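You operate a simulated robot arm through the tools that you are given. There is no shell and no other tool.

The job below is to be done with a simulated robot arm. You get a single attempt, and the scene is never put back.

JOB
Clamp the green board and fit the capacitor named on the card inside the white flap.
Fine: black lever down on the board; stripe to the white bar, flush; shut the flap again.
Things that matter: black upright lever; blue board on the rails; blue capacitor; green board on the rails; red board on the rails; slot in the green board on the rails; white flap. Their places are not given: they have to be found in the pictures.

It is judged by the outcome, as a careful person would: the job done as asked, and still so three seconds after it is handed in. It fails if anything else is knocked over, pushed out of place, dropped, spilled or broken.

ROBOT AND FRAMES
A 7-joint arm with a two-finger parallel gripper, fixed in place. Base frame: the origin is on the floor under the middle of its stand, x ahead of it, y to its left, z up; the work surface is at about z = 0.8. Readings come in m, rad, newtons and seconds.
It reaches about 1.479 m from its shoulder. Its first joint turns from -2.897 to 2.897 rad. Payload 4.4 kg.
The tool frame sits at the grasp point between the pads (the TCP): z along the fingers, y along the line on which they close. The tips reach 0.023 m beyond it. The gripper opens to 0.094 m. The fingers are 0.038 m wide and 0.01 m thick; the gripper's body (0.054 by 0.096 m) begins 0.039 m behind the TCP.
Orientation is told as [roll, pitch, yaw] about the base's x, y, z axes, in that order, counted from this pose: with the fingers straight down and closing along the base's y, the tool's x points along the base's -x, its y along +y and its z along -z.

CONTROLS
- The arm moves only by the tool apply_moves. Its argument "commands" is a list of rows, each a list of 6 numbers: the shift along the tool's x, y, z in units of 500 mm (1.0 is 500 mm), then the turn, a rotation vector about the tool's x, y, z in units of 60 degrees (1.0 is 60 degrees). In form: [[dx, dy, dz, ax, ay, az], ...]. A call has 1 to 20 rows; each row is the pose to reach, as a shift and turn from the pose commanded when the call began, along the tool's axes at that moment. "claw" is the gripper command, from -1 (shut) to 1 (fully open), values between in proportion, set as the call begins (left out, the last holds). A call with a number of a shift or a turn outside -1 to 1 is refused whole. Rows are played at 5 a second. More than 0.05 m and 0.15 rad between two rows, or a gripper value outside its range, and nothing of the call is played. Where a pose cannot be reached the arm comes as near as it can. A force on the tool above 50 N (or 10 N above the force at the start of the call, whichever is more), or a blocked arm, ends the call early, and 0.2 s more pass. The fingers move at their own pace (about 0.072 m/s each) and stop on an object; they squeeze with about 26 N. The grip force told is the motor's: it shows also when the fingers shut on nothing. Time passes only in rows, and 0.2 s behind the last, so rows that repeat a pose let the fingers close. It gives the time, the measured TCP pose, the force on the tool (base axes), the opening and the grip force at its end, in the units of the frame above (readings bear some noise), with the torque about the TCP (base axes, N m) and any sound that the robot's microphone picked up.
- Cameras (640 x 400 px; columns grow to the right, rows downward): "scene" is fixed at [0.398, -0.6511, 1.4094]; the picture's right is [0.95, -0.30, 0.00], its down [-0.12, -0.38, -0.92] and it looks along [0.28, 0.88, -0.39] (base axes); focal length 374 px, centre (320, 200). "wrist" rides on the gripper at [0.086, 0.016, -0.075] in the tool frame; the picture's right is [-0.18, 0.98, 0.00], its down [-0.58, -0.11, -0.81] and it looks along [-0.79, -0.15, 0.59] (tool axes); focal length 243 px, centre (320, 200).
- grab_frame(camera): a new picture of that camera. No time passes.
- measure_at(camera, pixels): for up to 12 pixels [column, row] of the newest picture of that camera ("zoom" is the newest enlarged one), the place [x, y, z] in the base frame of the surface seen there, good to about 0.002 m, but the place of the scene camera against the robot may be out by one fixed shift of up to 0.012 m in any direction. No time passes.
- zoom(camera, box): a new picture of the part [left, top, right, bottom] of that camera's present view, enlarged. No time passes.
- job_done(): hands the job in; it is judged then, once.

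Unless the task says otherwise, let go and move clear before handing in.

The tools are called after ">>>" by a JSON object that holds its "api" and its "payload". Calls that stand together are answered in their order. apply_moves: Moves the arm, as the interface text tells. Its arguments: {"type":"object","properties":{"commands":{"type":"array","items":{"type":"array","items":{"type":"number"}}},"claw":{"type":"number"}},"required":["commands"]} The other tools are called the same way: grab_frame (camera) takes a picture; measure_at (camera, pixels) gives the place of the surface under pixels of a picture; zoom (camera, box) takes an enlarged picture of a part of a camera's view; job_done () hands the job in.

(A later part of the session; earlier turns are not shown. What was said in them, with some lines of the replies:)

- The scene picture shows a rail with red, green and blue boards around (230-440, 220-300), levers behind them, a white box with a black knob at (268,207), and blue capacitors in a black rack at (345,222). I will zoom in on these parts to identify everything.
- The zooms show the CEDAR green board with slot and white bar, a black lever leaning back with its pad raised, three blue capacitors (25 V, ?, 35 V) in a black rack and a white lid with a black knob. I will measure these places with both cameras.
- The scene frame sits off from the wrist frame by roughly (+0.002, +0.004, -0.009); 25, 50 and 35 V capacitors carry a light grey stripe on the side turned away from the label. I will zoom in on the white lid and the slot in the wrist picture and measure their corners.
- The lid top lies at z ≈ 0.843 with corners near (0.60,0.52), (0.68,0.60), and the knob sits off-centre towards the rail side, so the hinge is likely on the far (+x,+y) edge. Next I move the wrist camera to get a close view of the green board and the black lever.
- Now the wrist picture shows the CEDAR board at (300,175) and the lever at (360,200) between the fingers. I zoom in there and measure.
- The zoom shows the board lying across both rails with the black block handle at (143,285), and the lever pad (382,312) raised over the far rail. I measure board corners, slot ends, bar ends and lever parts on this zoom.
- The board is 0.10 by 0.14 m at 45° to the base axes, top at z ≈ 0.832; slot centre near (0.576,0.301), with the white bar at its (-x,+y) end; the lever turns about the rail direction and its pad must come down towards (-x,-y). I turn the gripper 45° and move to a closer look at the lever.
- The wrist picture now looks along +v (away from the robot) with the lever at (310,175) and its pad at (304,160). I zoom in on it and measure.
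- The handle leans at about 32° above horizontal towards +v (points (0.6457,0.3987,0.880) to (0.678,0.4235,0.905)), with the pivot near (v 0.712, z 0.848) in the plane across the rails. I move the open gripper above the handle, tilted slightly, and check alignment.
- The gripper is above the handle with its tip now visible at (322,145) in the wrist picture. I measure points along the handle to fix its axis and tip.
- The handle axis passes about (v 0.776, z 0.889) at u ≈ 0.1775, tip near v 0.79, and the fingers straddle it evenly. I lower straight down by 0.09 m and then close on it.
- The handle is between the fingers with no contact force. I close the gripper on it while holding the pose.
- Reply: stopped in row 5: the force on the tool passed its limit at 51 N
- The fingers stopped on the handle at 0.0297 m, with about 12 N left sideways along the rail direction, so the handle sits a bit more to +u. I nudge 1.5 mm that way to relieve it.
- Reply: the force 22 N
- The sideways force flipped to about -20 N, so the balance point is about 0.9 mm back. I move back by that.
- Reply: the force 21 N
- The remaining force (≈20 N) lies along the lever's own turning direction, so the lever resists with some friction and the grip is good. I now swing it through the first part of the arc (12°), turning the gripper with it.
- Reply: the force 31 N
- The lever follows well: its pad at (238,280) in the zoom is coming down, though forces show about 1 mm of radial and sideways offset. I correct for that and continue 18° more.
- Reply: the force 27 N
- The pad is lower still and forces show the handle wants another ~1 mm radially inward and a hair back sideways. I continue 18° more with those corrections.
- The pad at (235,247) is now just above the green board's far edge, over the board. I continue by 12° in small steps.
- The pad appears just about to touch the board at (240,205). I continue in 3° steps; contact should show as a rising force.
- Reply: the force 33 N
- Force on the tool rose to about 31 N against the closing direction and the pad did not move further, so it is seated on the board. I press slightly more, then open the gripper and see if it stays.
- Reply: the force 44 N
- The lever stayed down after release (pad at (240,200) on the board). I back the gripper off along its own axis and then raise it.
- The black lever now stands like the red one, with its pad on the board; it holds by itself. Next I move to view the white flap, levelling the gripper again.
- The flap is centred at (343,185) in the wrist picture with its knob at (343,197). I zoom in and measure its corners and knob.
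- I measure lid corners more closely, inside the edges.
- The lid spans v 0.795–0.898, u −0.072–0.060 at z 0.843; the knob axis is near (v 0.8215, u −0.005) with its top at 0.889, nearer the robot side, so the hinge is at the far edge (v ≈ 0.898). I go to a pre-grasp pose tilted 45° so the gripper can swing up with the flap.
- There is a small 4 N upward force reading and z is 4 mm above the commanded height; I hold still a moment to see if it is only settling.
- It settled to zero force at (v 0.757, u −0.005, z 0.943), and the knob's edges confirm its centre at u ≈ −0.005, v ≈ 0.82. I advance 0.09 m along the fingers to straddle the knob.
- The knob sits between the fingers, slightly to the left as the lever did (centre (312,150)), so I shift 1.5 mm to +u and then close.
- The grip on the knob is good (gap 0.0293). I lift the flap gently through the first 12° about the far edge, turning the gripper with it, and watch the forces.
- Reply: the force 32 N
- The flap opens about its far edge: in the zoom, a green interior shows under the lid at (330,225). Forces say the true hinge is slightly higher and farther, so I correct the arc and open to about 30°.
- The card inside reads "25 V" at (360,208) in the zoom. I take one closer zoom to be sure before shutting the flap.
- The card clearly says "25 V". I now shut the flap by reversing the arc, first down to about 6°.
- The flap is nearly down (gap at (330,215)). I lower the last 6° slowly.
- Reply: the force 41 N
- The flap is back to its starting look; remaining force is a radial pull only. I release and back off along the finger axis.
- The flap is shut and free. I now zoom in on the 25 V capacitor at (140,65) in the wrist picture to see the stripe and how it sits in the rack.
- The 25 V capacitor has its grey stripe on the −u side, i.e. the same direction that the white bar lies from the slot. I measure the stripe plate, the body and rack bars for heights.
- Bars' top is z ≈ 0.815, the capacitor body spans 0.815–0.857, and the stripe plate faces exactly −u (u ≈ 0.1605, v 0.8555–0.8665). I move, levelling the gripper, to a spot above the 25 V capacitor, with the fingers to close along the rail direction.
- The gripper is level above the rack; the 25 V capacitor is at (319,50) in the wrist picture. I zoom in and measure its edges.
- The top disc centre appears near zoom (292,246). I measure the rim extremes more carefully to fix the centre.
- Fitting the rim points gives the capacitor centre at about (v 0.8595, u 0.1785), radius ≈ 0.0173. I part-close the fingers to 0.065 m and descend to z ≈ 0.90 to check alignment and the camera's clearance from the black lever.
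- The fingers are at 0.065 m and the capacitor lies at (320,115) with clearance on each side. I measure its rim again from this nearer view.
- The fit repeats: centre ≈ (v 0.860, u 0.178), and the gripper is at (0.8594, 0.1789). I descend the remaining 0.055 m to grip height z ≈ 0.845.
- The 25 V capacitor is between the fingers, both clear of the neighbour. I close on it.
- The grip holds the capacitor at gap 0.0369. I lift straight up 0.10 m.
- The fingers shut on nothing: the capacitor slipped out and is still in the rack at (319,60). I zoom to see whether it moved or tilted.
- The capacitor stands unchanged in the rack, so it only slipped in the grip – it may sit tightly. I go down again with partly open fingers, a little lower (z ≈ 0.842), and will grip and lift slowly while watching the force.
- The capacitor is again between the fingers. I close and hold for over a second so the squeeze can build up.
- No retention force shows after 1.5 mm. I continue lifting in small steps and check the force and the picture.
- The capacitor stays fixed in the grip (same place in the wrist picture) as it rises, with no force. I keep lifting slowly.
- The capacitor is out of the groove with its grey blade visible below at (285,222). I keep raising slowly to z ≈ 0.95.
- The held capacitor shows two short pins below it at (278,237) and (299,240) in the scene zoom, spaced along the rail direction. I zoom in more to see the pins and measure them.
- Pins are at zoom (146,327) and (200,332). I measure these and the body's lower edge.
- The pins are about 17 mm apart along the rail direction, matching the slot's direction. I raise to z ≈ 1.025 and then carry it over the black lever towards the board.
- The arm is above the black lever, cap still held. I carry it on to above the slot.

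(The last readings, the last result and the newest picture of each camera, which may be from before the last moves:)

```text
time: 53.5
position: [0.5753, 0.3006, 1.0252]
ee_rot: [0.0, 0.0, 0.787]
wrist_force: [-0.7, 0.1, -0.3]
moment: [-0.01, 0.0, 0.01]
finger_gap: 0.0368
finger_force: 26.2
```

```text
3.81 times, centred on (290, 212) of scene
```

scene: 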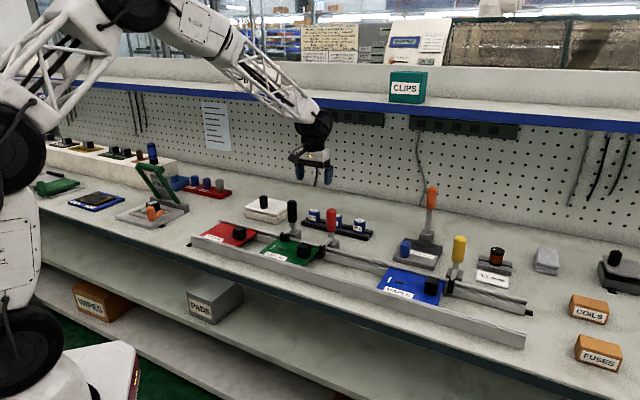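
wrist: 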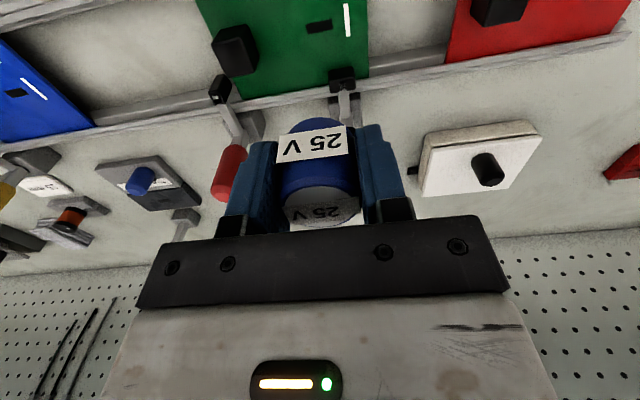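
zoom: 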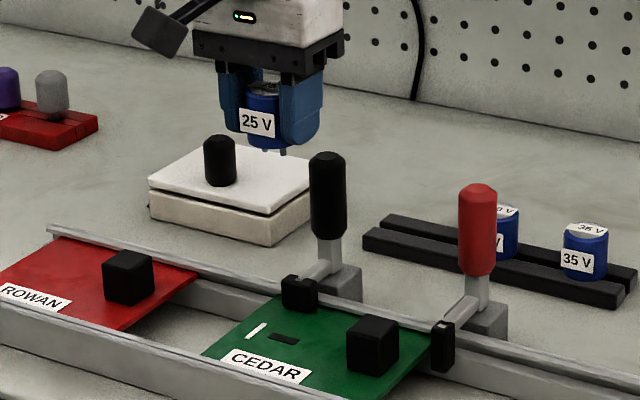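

The capacitor now hangs above the slot; the wrist picture shows the slot at (319,27), the bar at (348,20) and the lever pad at (342,78). I measure these once more from here, with both cameras.

>>> {"api": "zoom", "payload": {"camera": "wrist", "box": [270, 0, 390, 100]}}

>>> {"api": "measure_at", "payload": {"camera": "zoom", "pixels": [[180, 122], [205, 94], [268, 76], [275, 104], [208, 125], [270, 98], [236, 100], [345, 15], [355, 145], [380, 290], [375, 350], [330, 290]]}}

>>> {"api": "zoom", "payload": {"camera": "scene", "box": [260, 230, 330, 275]}}

```text
4.00 times, centred on (330, 50) of wrist
```

zoom: 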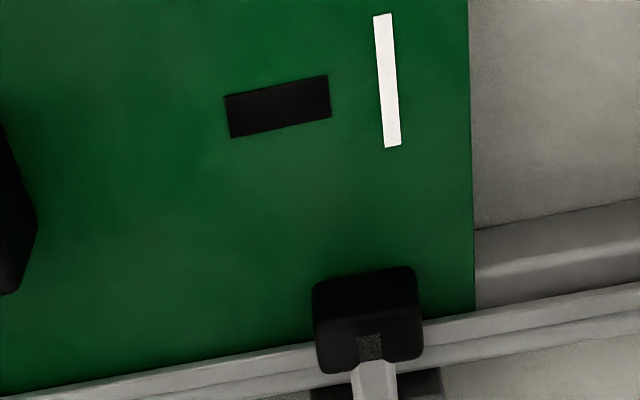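

```text
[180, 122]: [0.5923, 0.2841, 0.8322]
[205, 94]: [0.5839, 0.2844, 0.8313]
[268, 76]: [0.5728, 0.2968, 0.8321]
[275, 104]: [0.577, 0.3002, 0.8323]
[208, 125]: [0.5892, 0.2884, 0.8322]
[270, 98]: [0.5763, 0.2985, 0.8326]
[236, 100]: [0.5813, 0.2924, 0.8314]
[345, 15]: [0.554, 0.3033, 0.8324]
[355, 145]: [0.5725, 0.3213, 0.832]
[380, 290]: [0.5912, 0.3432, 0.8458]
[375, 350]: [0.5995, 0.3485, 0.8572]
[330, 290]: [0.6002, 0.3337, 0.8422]
```

```text
8.89 times, centred on (295, 252) of scene
```

zoom: 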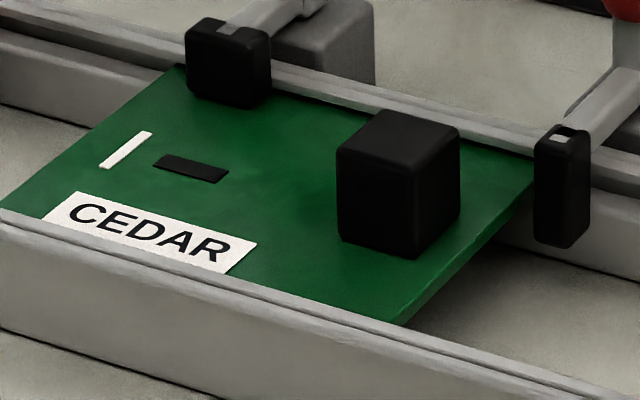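

I measure the slot corners in both cameras, then the pins in the scene camera, so that the shift between pins and slot can be taken in one frame.

>>> {"api": "measure_at", "payload": {"camera": "zoom", "pixels": [[156, 167], [172, 156], [224, 171], [214, 182], [190, 168], [165, 161], [219, 177], [101, 166], [150, 133], [125, 149]]}}

>>> {"api": "measure_at", "payload": {"camera": "wrist", "pixels": [[307, 24.5], [331, 19.5], [332, 28.5], [308.5, 33.5], [319.5, 26.5], [344, 4], [349, 36], [347, 20]]}}

>>> {"api": "zoom", "payload": {"camera": "scene", "box": [280, 175, 320, 205]}}

```text
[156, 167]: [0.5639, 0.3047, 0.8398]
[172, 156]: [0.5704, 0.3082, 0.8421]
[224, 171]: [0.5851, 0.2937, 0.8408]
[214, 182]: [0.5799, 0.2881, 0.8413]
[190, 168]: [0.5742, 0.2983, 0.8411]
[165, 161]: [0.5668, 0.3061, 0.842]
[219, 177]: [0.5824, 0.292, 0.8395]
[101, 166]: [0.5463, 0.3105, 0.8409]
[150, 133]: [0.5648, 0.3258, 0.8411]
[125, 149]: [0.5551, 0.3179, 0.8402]
```

```text
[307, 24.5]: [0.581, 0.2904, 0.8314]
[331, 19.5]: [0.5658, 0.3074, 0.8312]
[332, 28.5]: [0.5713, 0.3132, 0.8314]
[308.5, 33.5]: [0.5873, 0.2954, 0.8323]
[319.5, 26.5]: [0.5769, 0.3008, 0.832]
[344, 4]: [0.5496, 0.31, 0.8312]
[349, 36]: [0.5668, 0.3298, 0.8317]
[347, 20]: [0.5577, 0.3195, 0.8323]
```

```text
13.33 times, centred on (300, 190) of scene
```

zoom: 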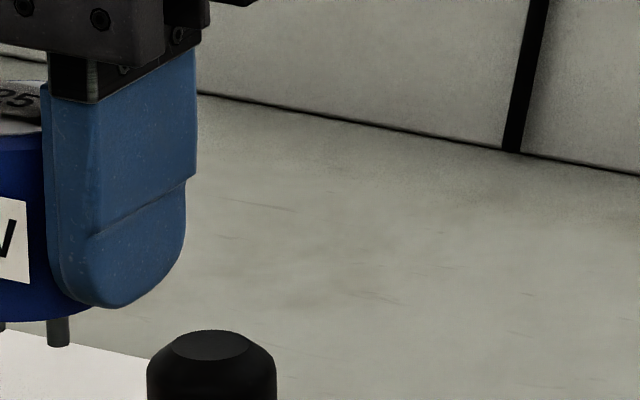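

The slot centre is (0.5764,0.3016) in the wrist frame and (0.5748,0.2987) in the scene frame, i.e. scene shift ≈ (+0.0017,+0.003,−0.009). I re-zoom on the held capacitor in the scene view.

>>> {"api": "zoom", "payload": {"camera": "scene", "box": [256, 172, 296, 202]}}

```text
13.33 times, centred on (276, 187) of scene
```

zoom: 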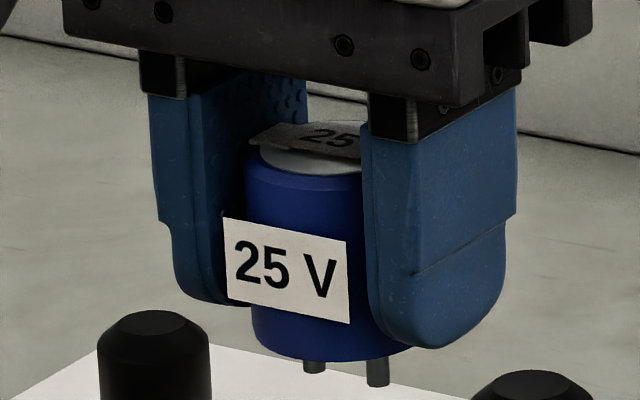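

The pins appear at zoom (314,366) and (378,374); I measure them and the body edge.

>>> {"api": "measure_at", "payload": {"camera": "zoom", "pixels": [[314, 367], [378, 374], [310, 368], [318, 368], [372, 375], [384, 375], [378, 384], [314, 371], [260, 335], [320, 355], [380, 352], [330, 160]]}}

```text
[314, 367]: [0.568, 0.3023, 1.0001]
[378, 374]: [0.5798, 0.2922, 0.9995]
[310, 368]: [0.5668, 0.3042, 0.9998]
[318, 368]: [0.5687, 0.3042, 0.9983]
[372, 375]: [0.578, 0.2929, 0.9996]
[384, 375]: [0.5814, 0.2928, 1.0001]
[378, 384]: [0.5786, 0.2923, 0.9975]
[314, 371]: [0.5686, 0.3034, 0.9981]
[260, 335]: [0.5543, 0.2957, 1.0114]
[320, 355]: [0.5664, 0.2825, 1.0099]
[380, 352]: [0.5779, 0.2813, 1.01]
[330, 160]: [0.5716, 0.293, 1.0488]
```

Pins' midpoint and slot centre agree within about 1 mm (pins (0.5743,0.3002), slot (0.5745,0.2985) in the scene frame). I descend slowly to leave the pins about a centimetre above the board and check again.

>>> {"api": "apply_moves", "payload": {"commands": [[0, 0, 0.01, 0, 0, 0], [0, -0.0005, 0.03, 0, 0, 0], [0, -0.001, 0.05, 0, 0, 0], [0, -0.001, 0.07, 0, 0, 0], [0, -0.001, 0.09, 0, 0, 0], [0, -0.001, 0.11, 0, 0, 0], [0, -0.001, 0.13, 0, 0, 0], [0, -0.001, 0.15, 0, 0, 0], [0, -0.001, 0.17, 0, 0, 0], [0, -0.001, 0.19, 0, 0, 0], [0, -0.001, 0.21, 0, 0, 0], [0, -0.001, 0.23, 0, 0, 0], [0, -0.001, 0.25, 0, 0, 0], [0, -0.001, 0.27, 0, 0, 0], [0, -0.001, 0.285, 0, 0, 0], [0, -0.001, 0.292, 0, 0, 0], [0, -0.001, 0.292, 0, 0, 0]], "claw": -1}}

>>> {"api": "zoom", "payload": {"camera": "scene", "box": [255, 215, 315, 260]}}

>>> {"api": "grab_frame", "payload": {"camera": "wrist"}}

```text
time: 57.1
position: [0.5757, 0.3011, 0.8807]
ee_rot: [0.0, 0.001, 0.786]
wrist_force: [0.3, -0.3, -1.4]
moment: [0.01, 0.0, 0.0]
finger_gap: 0.037
finger_force: 25.5
```

```text
8.89 times, centred on (285, 238) of scene
```

zoom: 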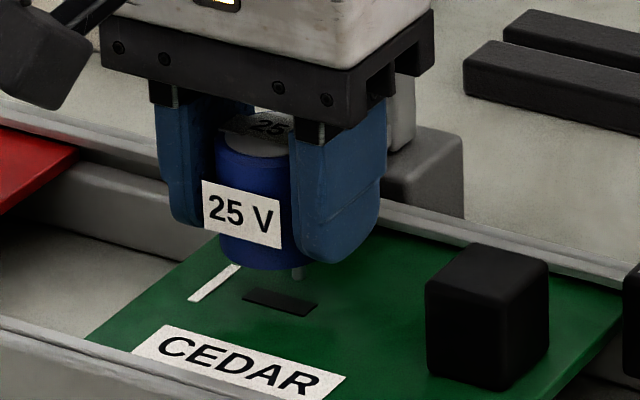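

```text
taken
```

wrist: 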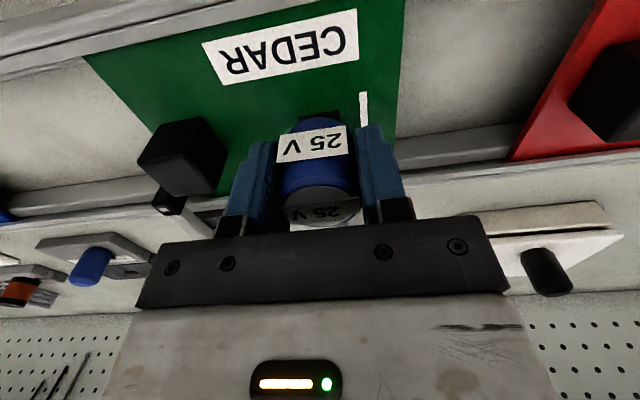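

The pins are about 12 mm above the board, right pin at (297,273) just behind and above the slot (280,300) as expected by perspective. I zoom and measure pins and slot again.

>>> {"api": "zoom", "payload": {"camera": "scene", "box": [272, 236, 300, 257]}}

>>> {"api": "measure_at", "payload": {"camera": "zoom", "pixels": [[240, 170], [366, 200], [366, 215], [240, 180], [230, 290], [240, 245], [385, 290], [365, 325], [310, 285], [150, 190]]}}

```text
16.00 times, centred on (286, 246) of scene
```

zoom: 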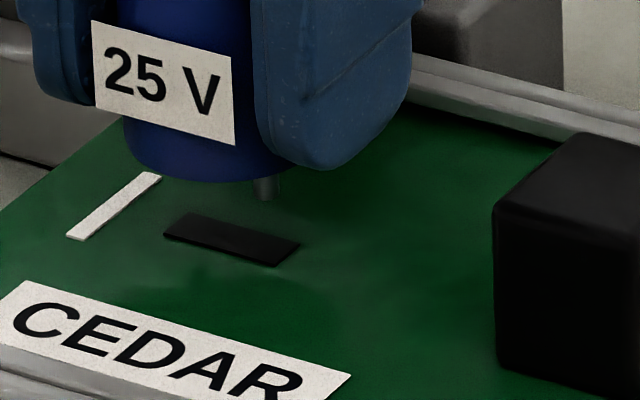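

```text
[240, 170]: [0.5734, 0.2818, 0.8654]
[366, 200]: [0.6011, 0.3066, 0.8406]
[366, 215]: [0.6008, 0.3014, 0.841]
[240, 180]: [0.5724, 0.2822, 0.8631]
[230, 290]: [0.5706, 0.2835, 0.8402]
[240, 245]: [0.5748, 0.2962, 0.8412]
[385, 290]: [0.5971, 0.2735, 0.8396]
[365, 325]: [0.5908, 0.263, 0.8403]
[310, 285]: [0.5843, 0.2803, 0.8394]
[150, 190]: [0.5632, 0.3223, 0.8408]
```

The right pin is at zoom (264,190), slot corners at (163,236), (188,212), (300,243), (277,266). I measure these.

>>> {"api": "measure_at", "payload": {"camera": "zoom", "pixels": [[264, 190], [264, 197], [258, 192], [270, 192], [170, 234], [190, 216], [293, 243], [276, 262], [232, 239]]}}

```text
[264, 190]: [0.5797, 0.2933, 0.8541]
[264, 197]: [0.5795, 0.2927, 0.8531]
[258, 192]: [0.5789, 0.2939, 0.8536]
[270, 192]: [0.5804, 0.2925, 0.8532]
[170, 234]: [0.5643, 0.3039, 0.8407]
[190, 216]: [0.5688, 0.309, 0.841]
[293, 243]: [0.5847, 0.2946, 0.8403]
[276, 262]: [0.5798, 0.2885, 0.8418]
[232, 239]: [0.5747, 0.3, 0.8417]
```

In the scene frame the right pin centre is at (v 0.619, u 0.201) while the slot spans v 0.6137–0.6215, u 0.1835–0.206, so I shift −1 mm in v and +1 mm in u. Then I descend slowly by 10 mm to the board's surface.

>>> {"api": "apply_moves", "payload": {"commands": [[0.001, -0.001, 0, 0, 0, 0], [0.002, -0.002, 0, 0, 0, 0], [0.002, -0.002, 0.004, 0, 0, 0], [0.002, -0.002, 0.008, 0, 0, 0], [0.002, -0.002, 0.012, 0, 0, 0], [0.002, -0.002, 0.016, 0, 0, 0], [0.002, -0.002, 0.02, 0, 0, 0]], "claw": -1}}

>>> {"api": "zoom", "payload": {"camera": "scene", "box": [272, 236, 300, 257]}}

```text
time: 58.7
position: [0.5769, 0.3006, 0.8694]
ee_rot: [0.002, 0.0, 0.785]
wrist_force: [0.3, -0.6, -0.6]
moment: [0.0, -0.02, 0.01]
finger_gap: 0.0368
finger_force: 26.2
```

```text
16.00 times, centred on (286, 246) of scene
```

zoom: 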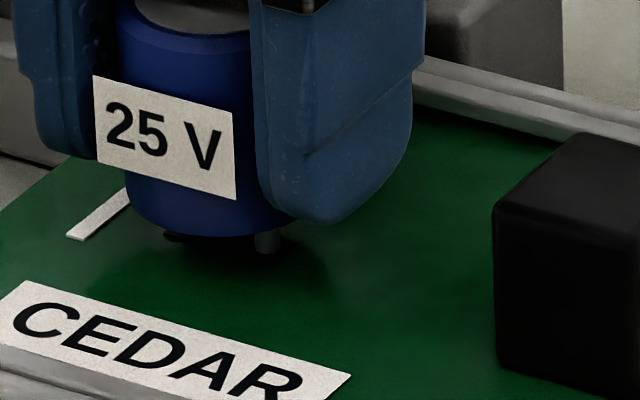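

The pin tip at (265,251) sits within the slot outline (rows 233–263 there), and there is no contact force. I continue down in 1 mm steps.

>>> {"api": "apply_moves", "payload": {"commands": [[0, 0, 0.002, 0, 0, 0], [0, 0, 0.004, 0, 0, 0], [0, 0, 0.006, 0, 0, 0], [0, 0, 0.008, 0, 0, 0], [0, 0, 0.008, 0, 0, 0]], "claw": -1}}

>>> {"api": "zoom", "payload": {"camera": "scene", "box": [272, 236, 300, 257]}}

```text
time: 59.9
position: [0.5766, 0.2991, 0.8653]
ee_rot: [0.001, 0.001, 0.785]
wrist_force: [-0.2, -0.3, -0.2]
moment: [-0.03, 0.0, 0.02]
finger_gap: 0.037
finger_force: 25.9
```

```text
16.00 times, centred on (286, 246) of scene
```

zoom: 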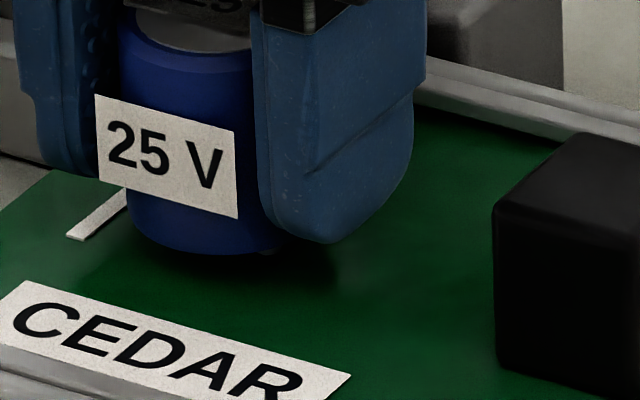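

Still no contact force at z 0.865; the body now hides the slot and the pins seem to be going in. I continue down in 1 mm steps until the body meets the board.

>>> {"api": "apply_moves", "payload": {"commands": [[0, 0, 0.002, 0, 0, 0], [0, 0, 0.004, 0, 0, 0], [0, 0, 0.006, 0, 0, 0], [0, 0, 0.008, 0, 0, 0], [0, 0, 0.01, 0, 0, 0]], "claw": -1}}

>>> {"api": "zoom", "payload": {"camera": "scene", "box": [272, 236, 300, 257]}}

```text
time: 61.1
position: [0.5768, 0.2998, 0.8608]
ee_rot: [0.0, -0.001, 0.785]
wrist_force: [-0.9, -0.4, 0.5]
moment: [0.0, 0.02, -0.02]
finger_gap: 0.037
finger_force: 26.0
```

```text
16.00 times, centred on (286, 246) of scene
```

zoom: 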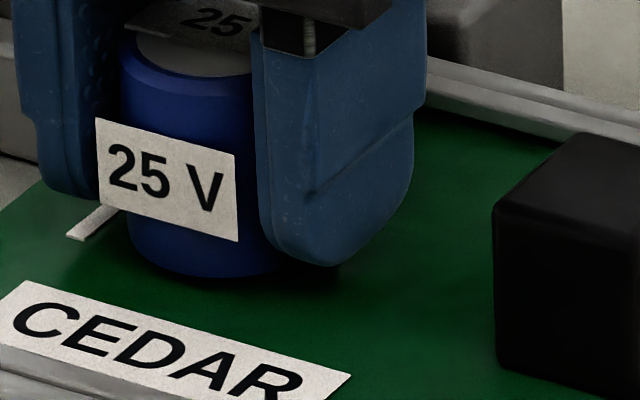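

No force yet, and pins must be inside the slot now. I go down another 2.5 mm in half-millimetre steps.

>>> {"api": "apply_moves", "payload": {"commands": [[0, 0, 0.001, 0, 0, 0], [0, 0, 0.002, 0, 0, 0], [0, 0, 0.003, 0, 0, 0], [0, 0, 0.004, 0, 0, 0], [0, 0, 0.005, 0, 0, 0]], "claw": -1}}

>>> {"api": "zoom", "payload": {"camera": "scene", "box": [272, 236, 300, 257]}}

```text
time: 62.3
position: [0.5754, 0.3, 0.8575]
ee_rot: [-0.001, -0.003, 0.785]
wrist_force: [0.8, 1.3, -0.2]
moment: [0.0, 0.0, -0.02]
finger_gap: 0.0369
finger_force: 26.2
```

```text
16.00 times, centred on (286, 246) of scene
```

zoom: 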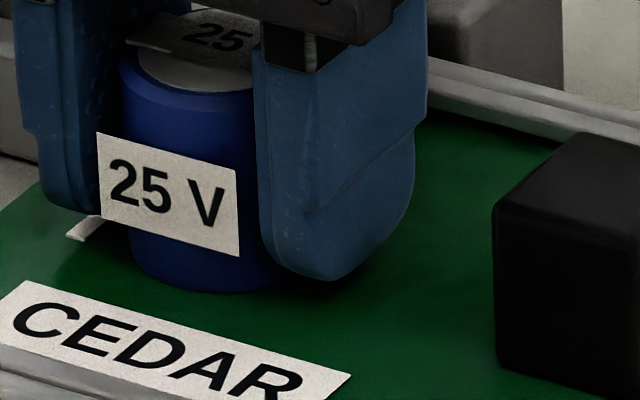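

Still moving freely. I measure the body's lower front edge and the board next to it to see how much gap remains.

>>> {"api": "measure_at", "payload": {"camera": "zoom", "pixels": [[205, 285], [205, 289], [205, 292], [205, 296], [205, 302], [180, 284], [240, 288], [330, 276], [190, 70], [200, 262]]}}

```text
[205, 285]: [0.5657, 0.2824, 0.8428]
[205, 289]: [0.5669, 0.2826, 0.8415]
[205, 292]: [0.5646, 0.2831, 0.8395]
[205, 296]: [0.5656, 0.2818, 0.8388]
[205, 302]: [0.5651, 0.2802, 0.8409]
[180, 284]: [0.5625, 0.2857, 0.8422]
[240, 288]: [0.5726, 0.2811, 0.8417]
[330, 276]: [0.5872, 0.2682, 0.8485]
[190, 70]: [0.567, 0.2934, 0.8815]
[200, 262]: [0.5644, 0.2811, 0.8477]
```

The body edge is at z ≈ 0.8415 against the board's 0.8405 (scene frame), so about 1 mm is left. I press on in half-millimetre steps until the force rises.

>>> {"api": "apply_moves", "payload": {"commands": [[0, 0, 0.001, 0, 0, 0], [0, 0, 0.002, 0, 0, 0], [0, 0, 0.003, 0, 0, 0], [0, 0, 0.003, 0, 0, 0]], "claw": -1}}

>>> {"api": "zoom", "payload": {"camera": "scene", "box": [272, 236, 300, 257]}}

```text
time: 63.3
position: [0.5758, 0.3002, 0.8585]
ee_rot: [-0.002, -0.001, 0.786]
wrist_force: [3.1, 1.3, 13.9]
moment: [0.15, 0.05, -0.03]
finger_gap: 0.0371
finger_force: 26.1
```

```text
16.00 times, centred on (286, 246) of scene
```

zoom: 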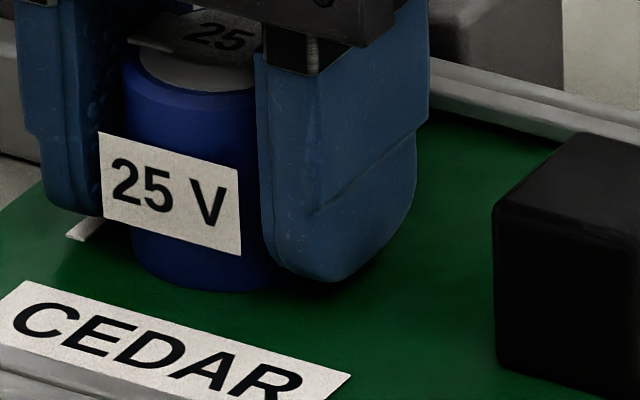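

The force rose to 14 N at z 0.8585, just where flush was expected. I press a touch more and then open the fingers only part-way (0.060 m) to stay clear of the board's black block.

>>> {"api": "apply_moves", "payload": {"commands": [[0, 0, 0.0008, 0, 0, 0], [0, 0, 0.0008, 0, 0, 0]], "claw": -1}}

>>> {"api": "apply_moves", "payload": {"commands": [[0, 0, 0.0008, 0, 0, 0], [0, 0, 0, 0, 0, 0], [0, 0, 0, 0, 0, 0], [0, 0, 0, 0, 0, 0]], "claw": 0.28}}

>>> {"api": "zoom", "payload": {"camera": "scene", "box": [265, 225, 315, 262]}}

>>> {"api": "grab_frame", "payload": {"camera": "wrist"}}

```text
time: 63.9
position: [0.576, 0.2991, 0.8566]
ee_rot: [-0.001, 0.0, 0.785]
wrist_force: [4.7, 4.5, 15.2]
moment: [0.24, 0.04, -0.02]
finger_gap: 0.0369
finger_force: 25.8
```

```text
time: 64.9
position: [0.575, 0.3007, 0.8565]
ee_rot: [0.0, 0.0, 0.783]
wrist_force: [-0.3, -0.7, -0.2]
moment: [0.0, 0.0, 0.0]
finger_gap: 0.0601
finger_force: 0.1
```

```text
10.81 times, centred on (290, 244) of scene
```

zoom: 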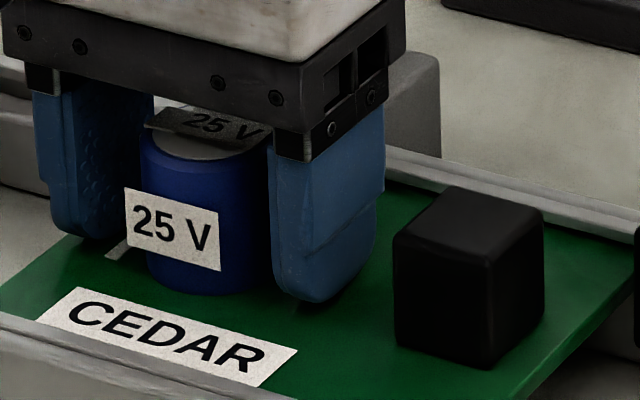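

```text
taken
```

wrist: 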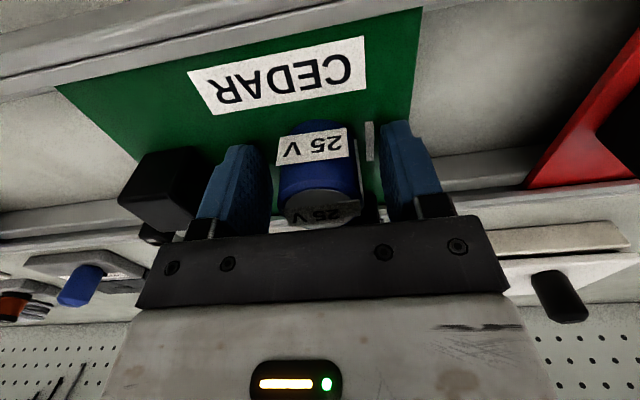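

The capacitor stands upright on the board after release, with the fingers clear on both sides. I raise the gripper straight up.

>>> {"api": "apply_moves", "payload": {"commands": [[0, 0, -0.02, 0, 0, 0], [0, 0, -0.05, 0, 0, 0], [0, 0, -0.1, 0, 0, 0], [0, 0, -0.17, 0, 0, 0], [0, 0, -0.24, 0, 0, 0], [0, 0, -0.31, 0, 0, 0], [0.05, 0, -0.34, 0, 0, 0]], "claw": 0.28}}

>>> {"api": "grab_frame", "payload": {"camera": "wrist"}}

>>> {"api": "zoom", "payload": {"camera": "scene", "box": [255, 220, 325, 265]}}

```text
time: 66.5
position: [0.5572, 0.2807, 1.0271]
ee_rot: [-0.001, -0.002, 0.784]
wrist_force: [0.0, 0.3, -0.3]
moment: [0.03, -0.03, -0.05]
finger_gap: 0.0601
finger_force: 0.0
```

```text
taken
```

wrist: 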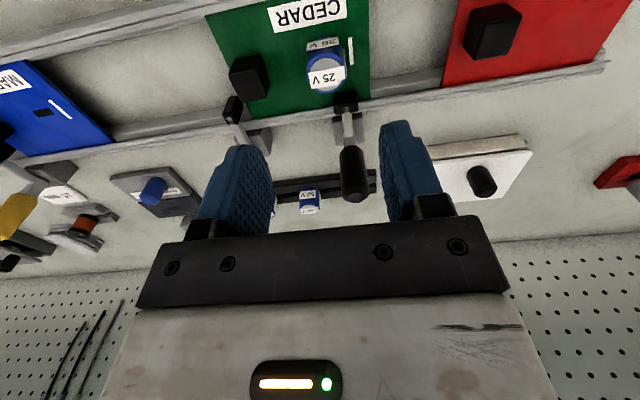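

```text
8.89 times, centred on (290, 242) of scene
```

zoom: 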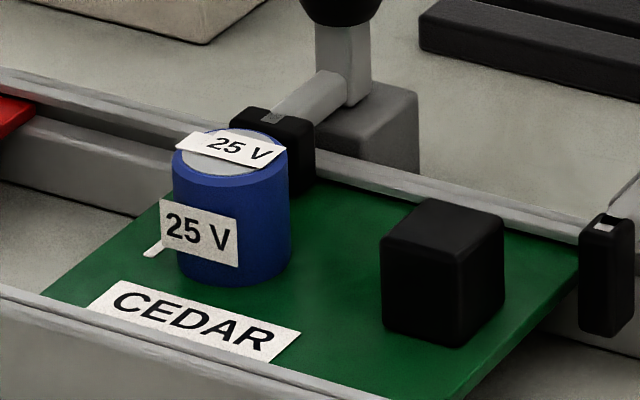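

The 25 V capacitor stands in the slot, stripe side towards the white bar, and the lever pad is on the board behind it. I zoom in from the wrist and measure its top level and the clamp pad.

>>> {"api": "zoom", "payload": {"camera": "wrist", "box": [270, 20, 390, 120]}}

>>> {"api": "measure_at", "payload": {"camera": "wrist", "pixels": [[312, 66], [338, 64], [326, 60], [326, 90], [326, 76], [348, 50], [351, 60], [346, 100], [345, 110], [312, 85], [340, 86]]}}

```text
4.00 times, centred on (330, 70) of wrist
```

zoom: 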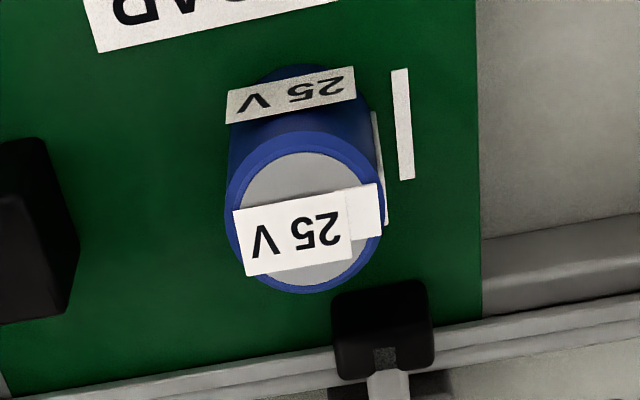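

```text
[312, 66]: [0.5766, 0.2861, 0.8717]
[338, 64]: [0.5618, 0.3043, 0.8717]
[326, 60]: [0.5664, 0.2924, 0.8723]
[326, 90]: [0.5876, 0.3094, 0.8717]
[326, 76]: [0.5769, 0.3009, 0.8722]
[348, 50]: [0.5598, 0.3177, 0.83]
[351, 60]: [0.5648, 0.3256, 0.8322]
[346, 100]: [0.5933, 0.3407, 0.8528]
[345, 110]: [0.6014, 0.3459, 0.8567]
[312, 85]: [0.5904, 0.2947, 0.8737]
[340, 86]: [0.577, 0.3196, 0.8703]
```

The capacitor's top is level at z ≈ 0.872, i.e. body 0.041 m above the board – flush – with the stripe plate beside the white bar. I move the arm clear and take a last look at everything.

>>> {"api": "apply_moves", "payload": {"commands": [[0.03, 0, -0.04, 0, 0, 0], [0.08, 0, -0.08, 0, 0, 0], [0.13, 0, -0.12, 0, 0, 0], [0.18, 0, -0.14, 0, 0, 0], [0.22, 0.03, -0.14, 0, 0, 0], [0.24, 0.06, -0.14, 0, 0, 0]], "claw": 1}}

>>> {"api": "grab_frame", "payload": {"camera": "scene"}}

>>> {"api": "zoom", "payload": {"camera": "scene", "box": [190, 180, 390, 305]}}

>>> {"api": "zoom", "payload": {"camera": "scene", "box": [230, 185, 310, 235]}}

```text
time: 67.9
position: [0.4524, 0.2181, 1.0941]
ee_rot: [0.001, 0.0, 0.785]
wrist_force: [-0.2, 0.2, 0.0]
moment: [0.0, -0.02, -0.04]
finger_gap: 0.0943
finger_force: 0.1
```

```text
taken
```

scene: 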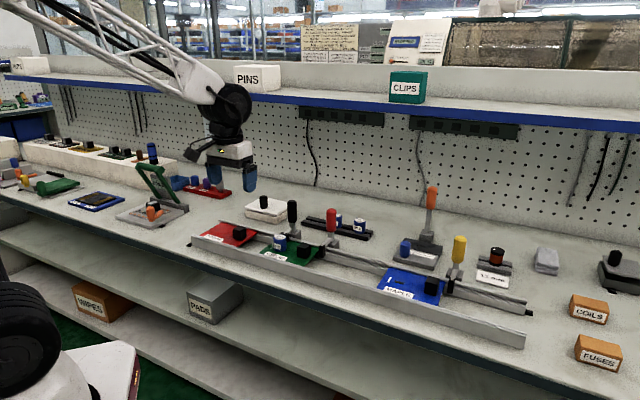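

```text
3.20 times, centred on (290, 242) of scene
```

zoom: 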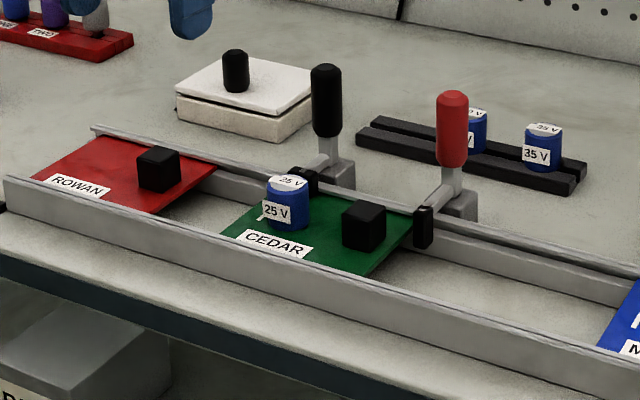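

```text
8.00 times, centred on (270, 210) of scene
```

zoom: 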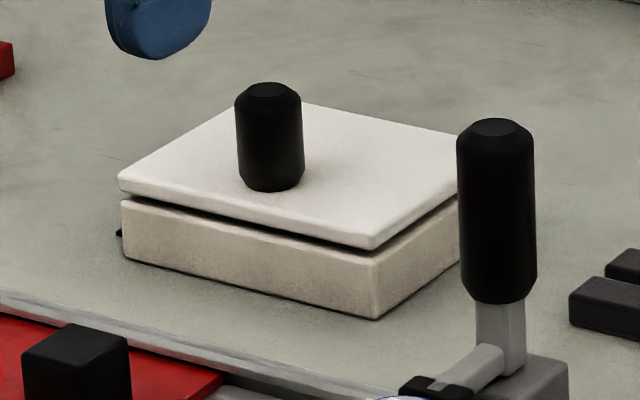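

The flap's corners are at the same pixels as at the start ((118,180), (372,245)), the other boards and capacitors are in place. I take one last zoom on the clamp pad to check it still rests on the board.

>>> {"api": "zoom", "payload": {"camera": "scene", "box": [262, 222, 312, 258]}}

>>> {"api": "grab_frame", "payload": {"camera": "wrist"}}

>>> {"api": "zoom", "payload": {"camera": "wrist", "box": [240, 40, 420, 200]}}

```text
11.11 times, centred on (287, 240) of scene
```

zoom: 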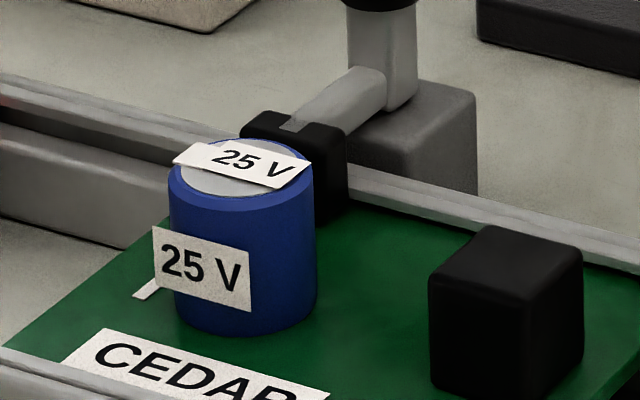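

```text
taken
```

wrist: 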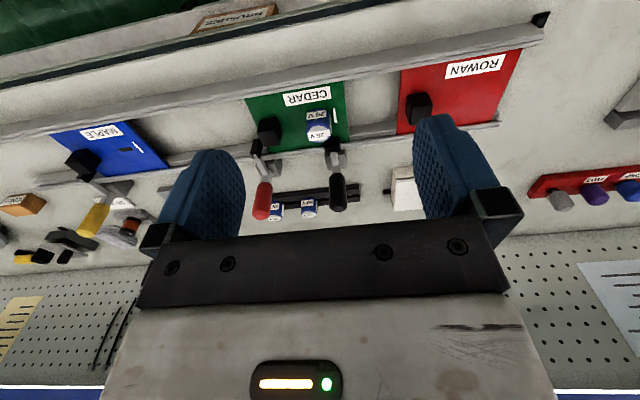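

```text
2.50 times, centred on (330, 120) of wrist
```

zoom: 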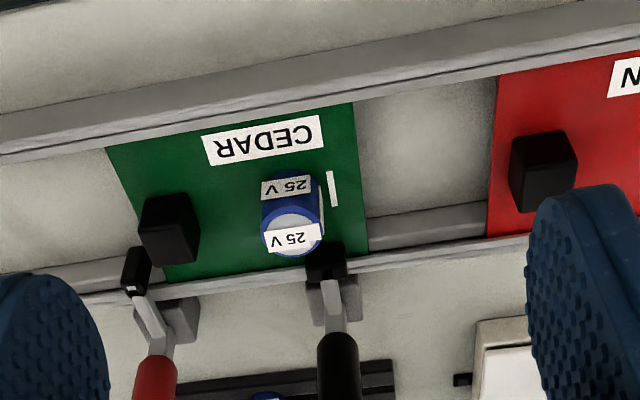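

The last pictures show the lever pad down on the green board at zoom (325,260). The 25 V capacitor is flush in the slot with its stripe towards the white bar, the flap is shut and the arm is clear. I hand the job in.

>>> {"api": "job_done", "payload": {}}

```text
The job is handed in.
```

The green board is clamped, the 25 V capacitor is fitted, and the white flap is shut again. The job has been handed in; no verdict came back with it.

- **Clamp:** the black lever is down with its pad on the green board. It held on its own after I let go.
- **Card:** the card inside the white flap read "25 V". I shut the flap afterwards, and it sits where it did at the start.
- **Capacitor:** the 25 V capacitor is in the slot with its stripe facing the white bar. Its body is down on the board and its top is level, so it is flush as far as the cameras can measure (about 2 mm).
- **One slip:** on my first try the capacitor slipped out of the grip and stayed standing in its rack, unmoved. I gripped it again and lifted more slowly.

The red and blue boards, the other levers and the other two capacitors look undisturbed in the last pictures. The arm had let go and was clear of everything before I handed in.
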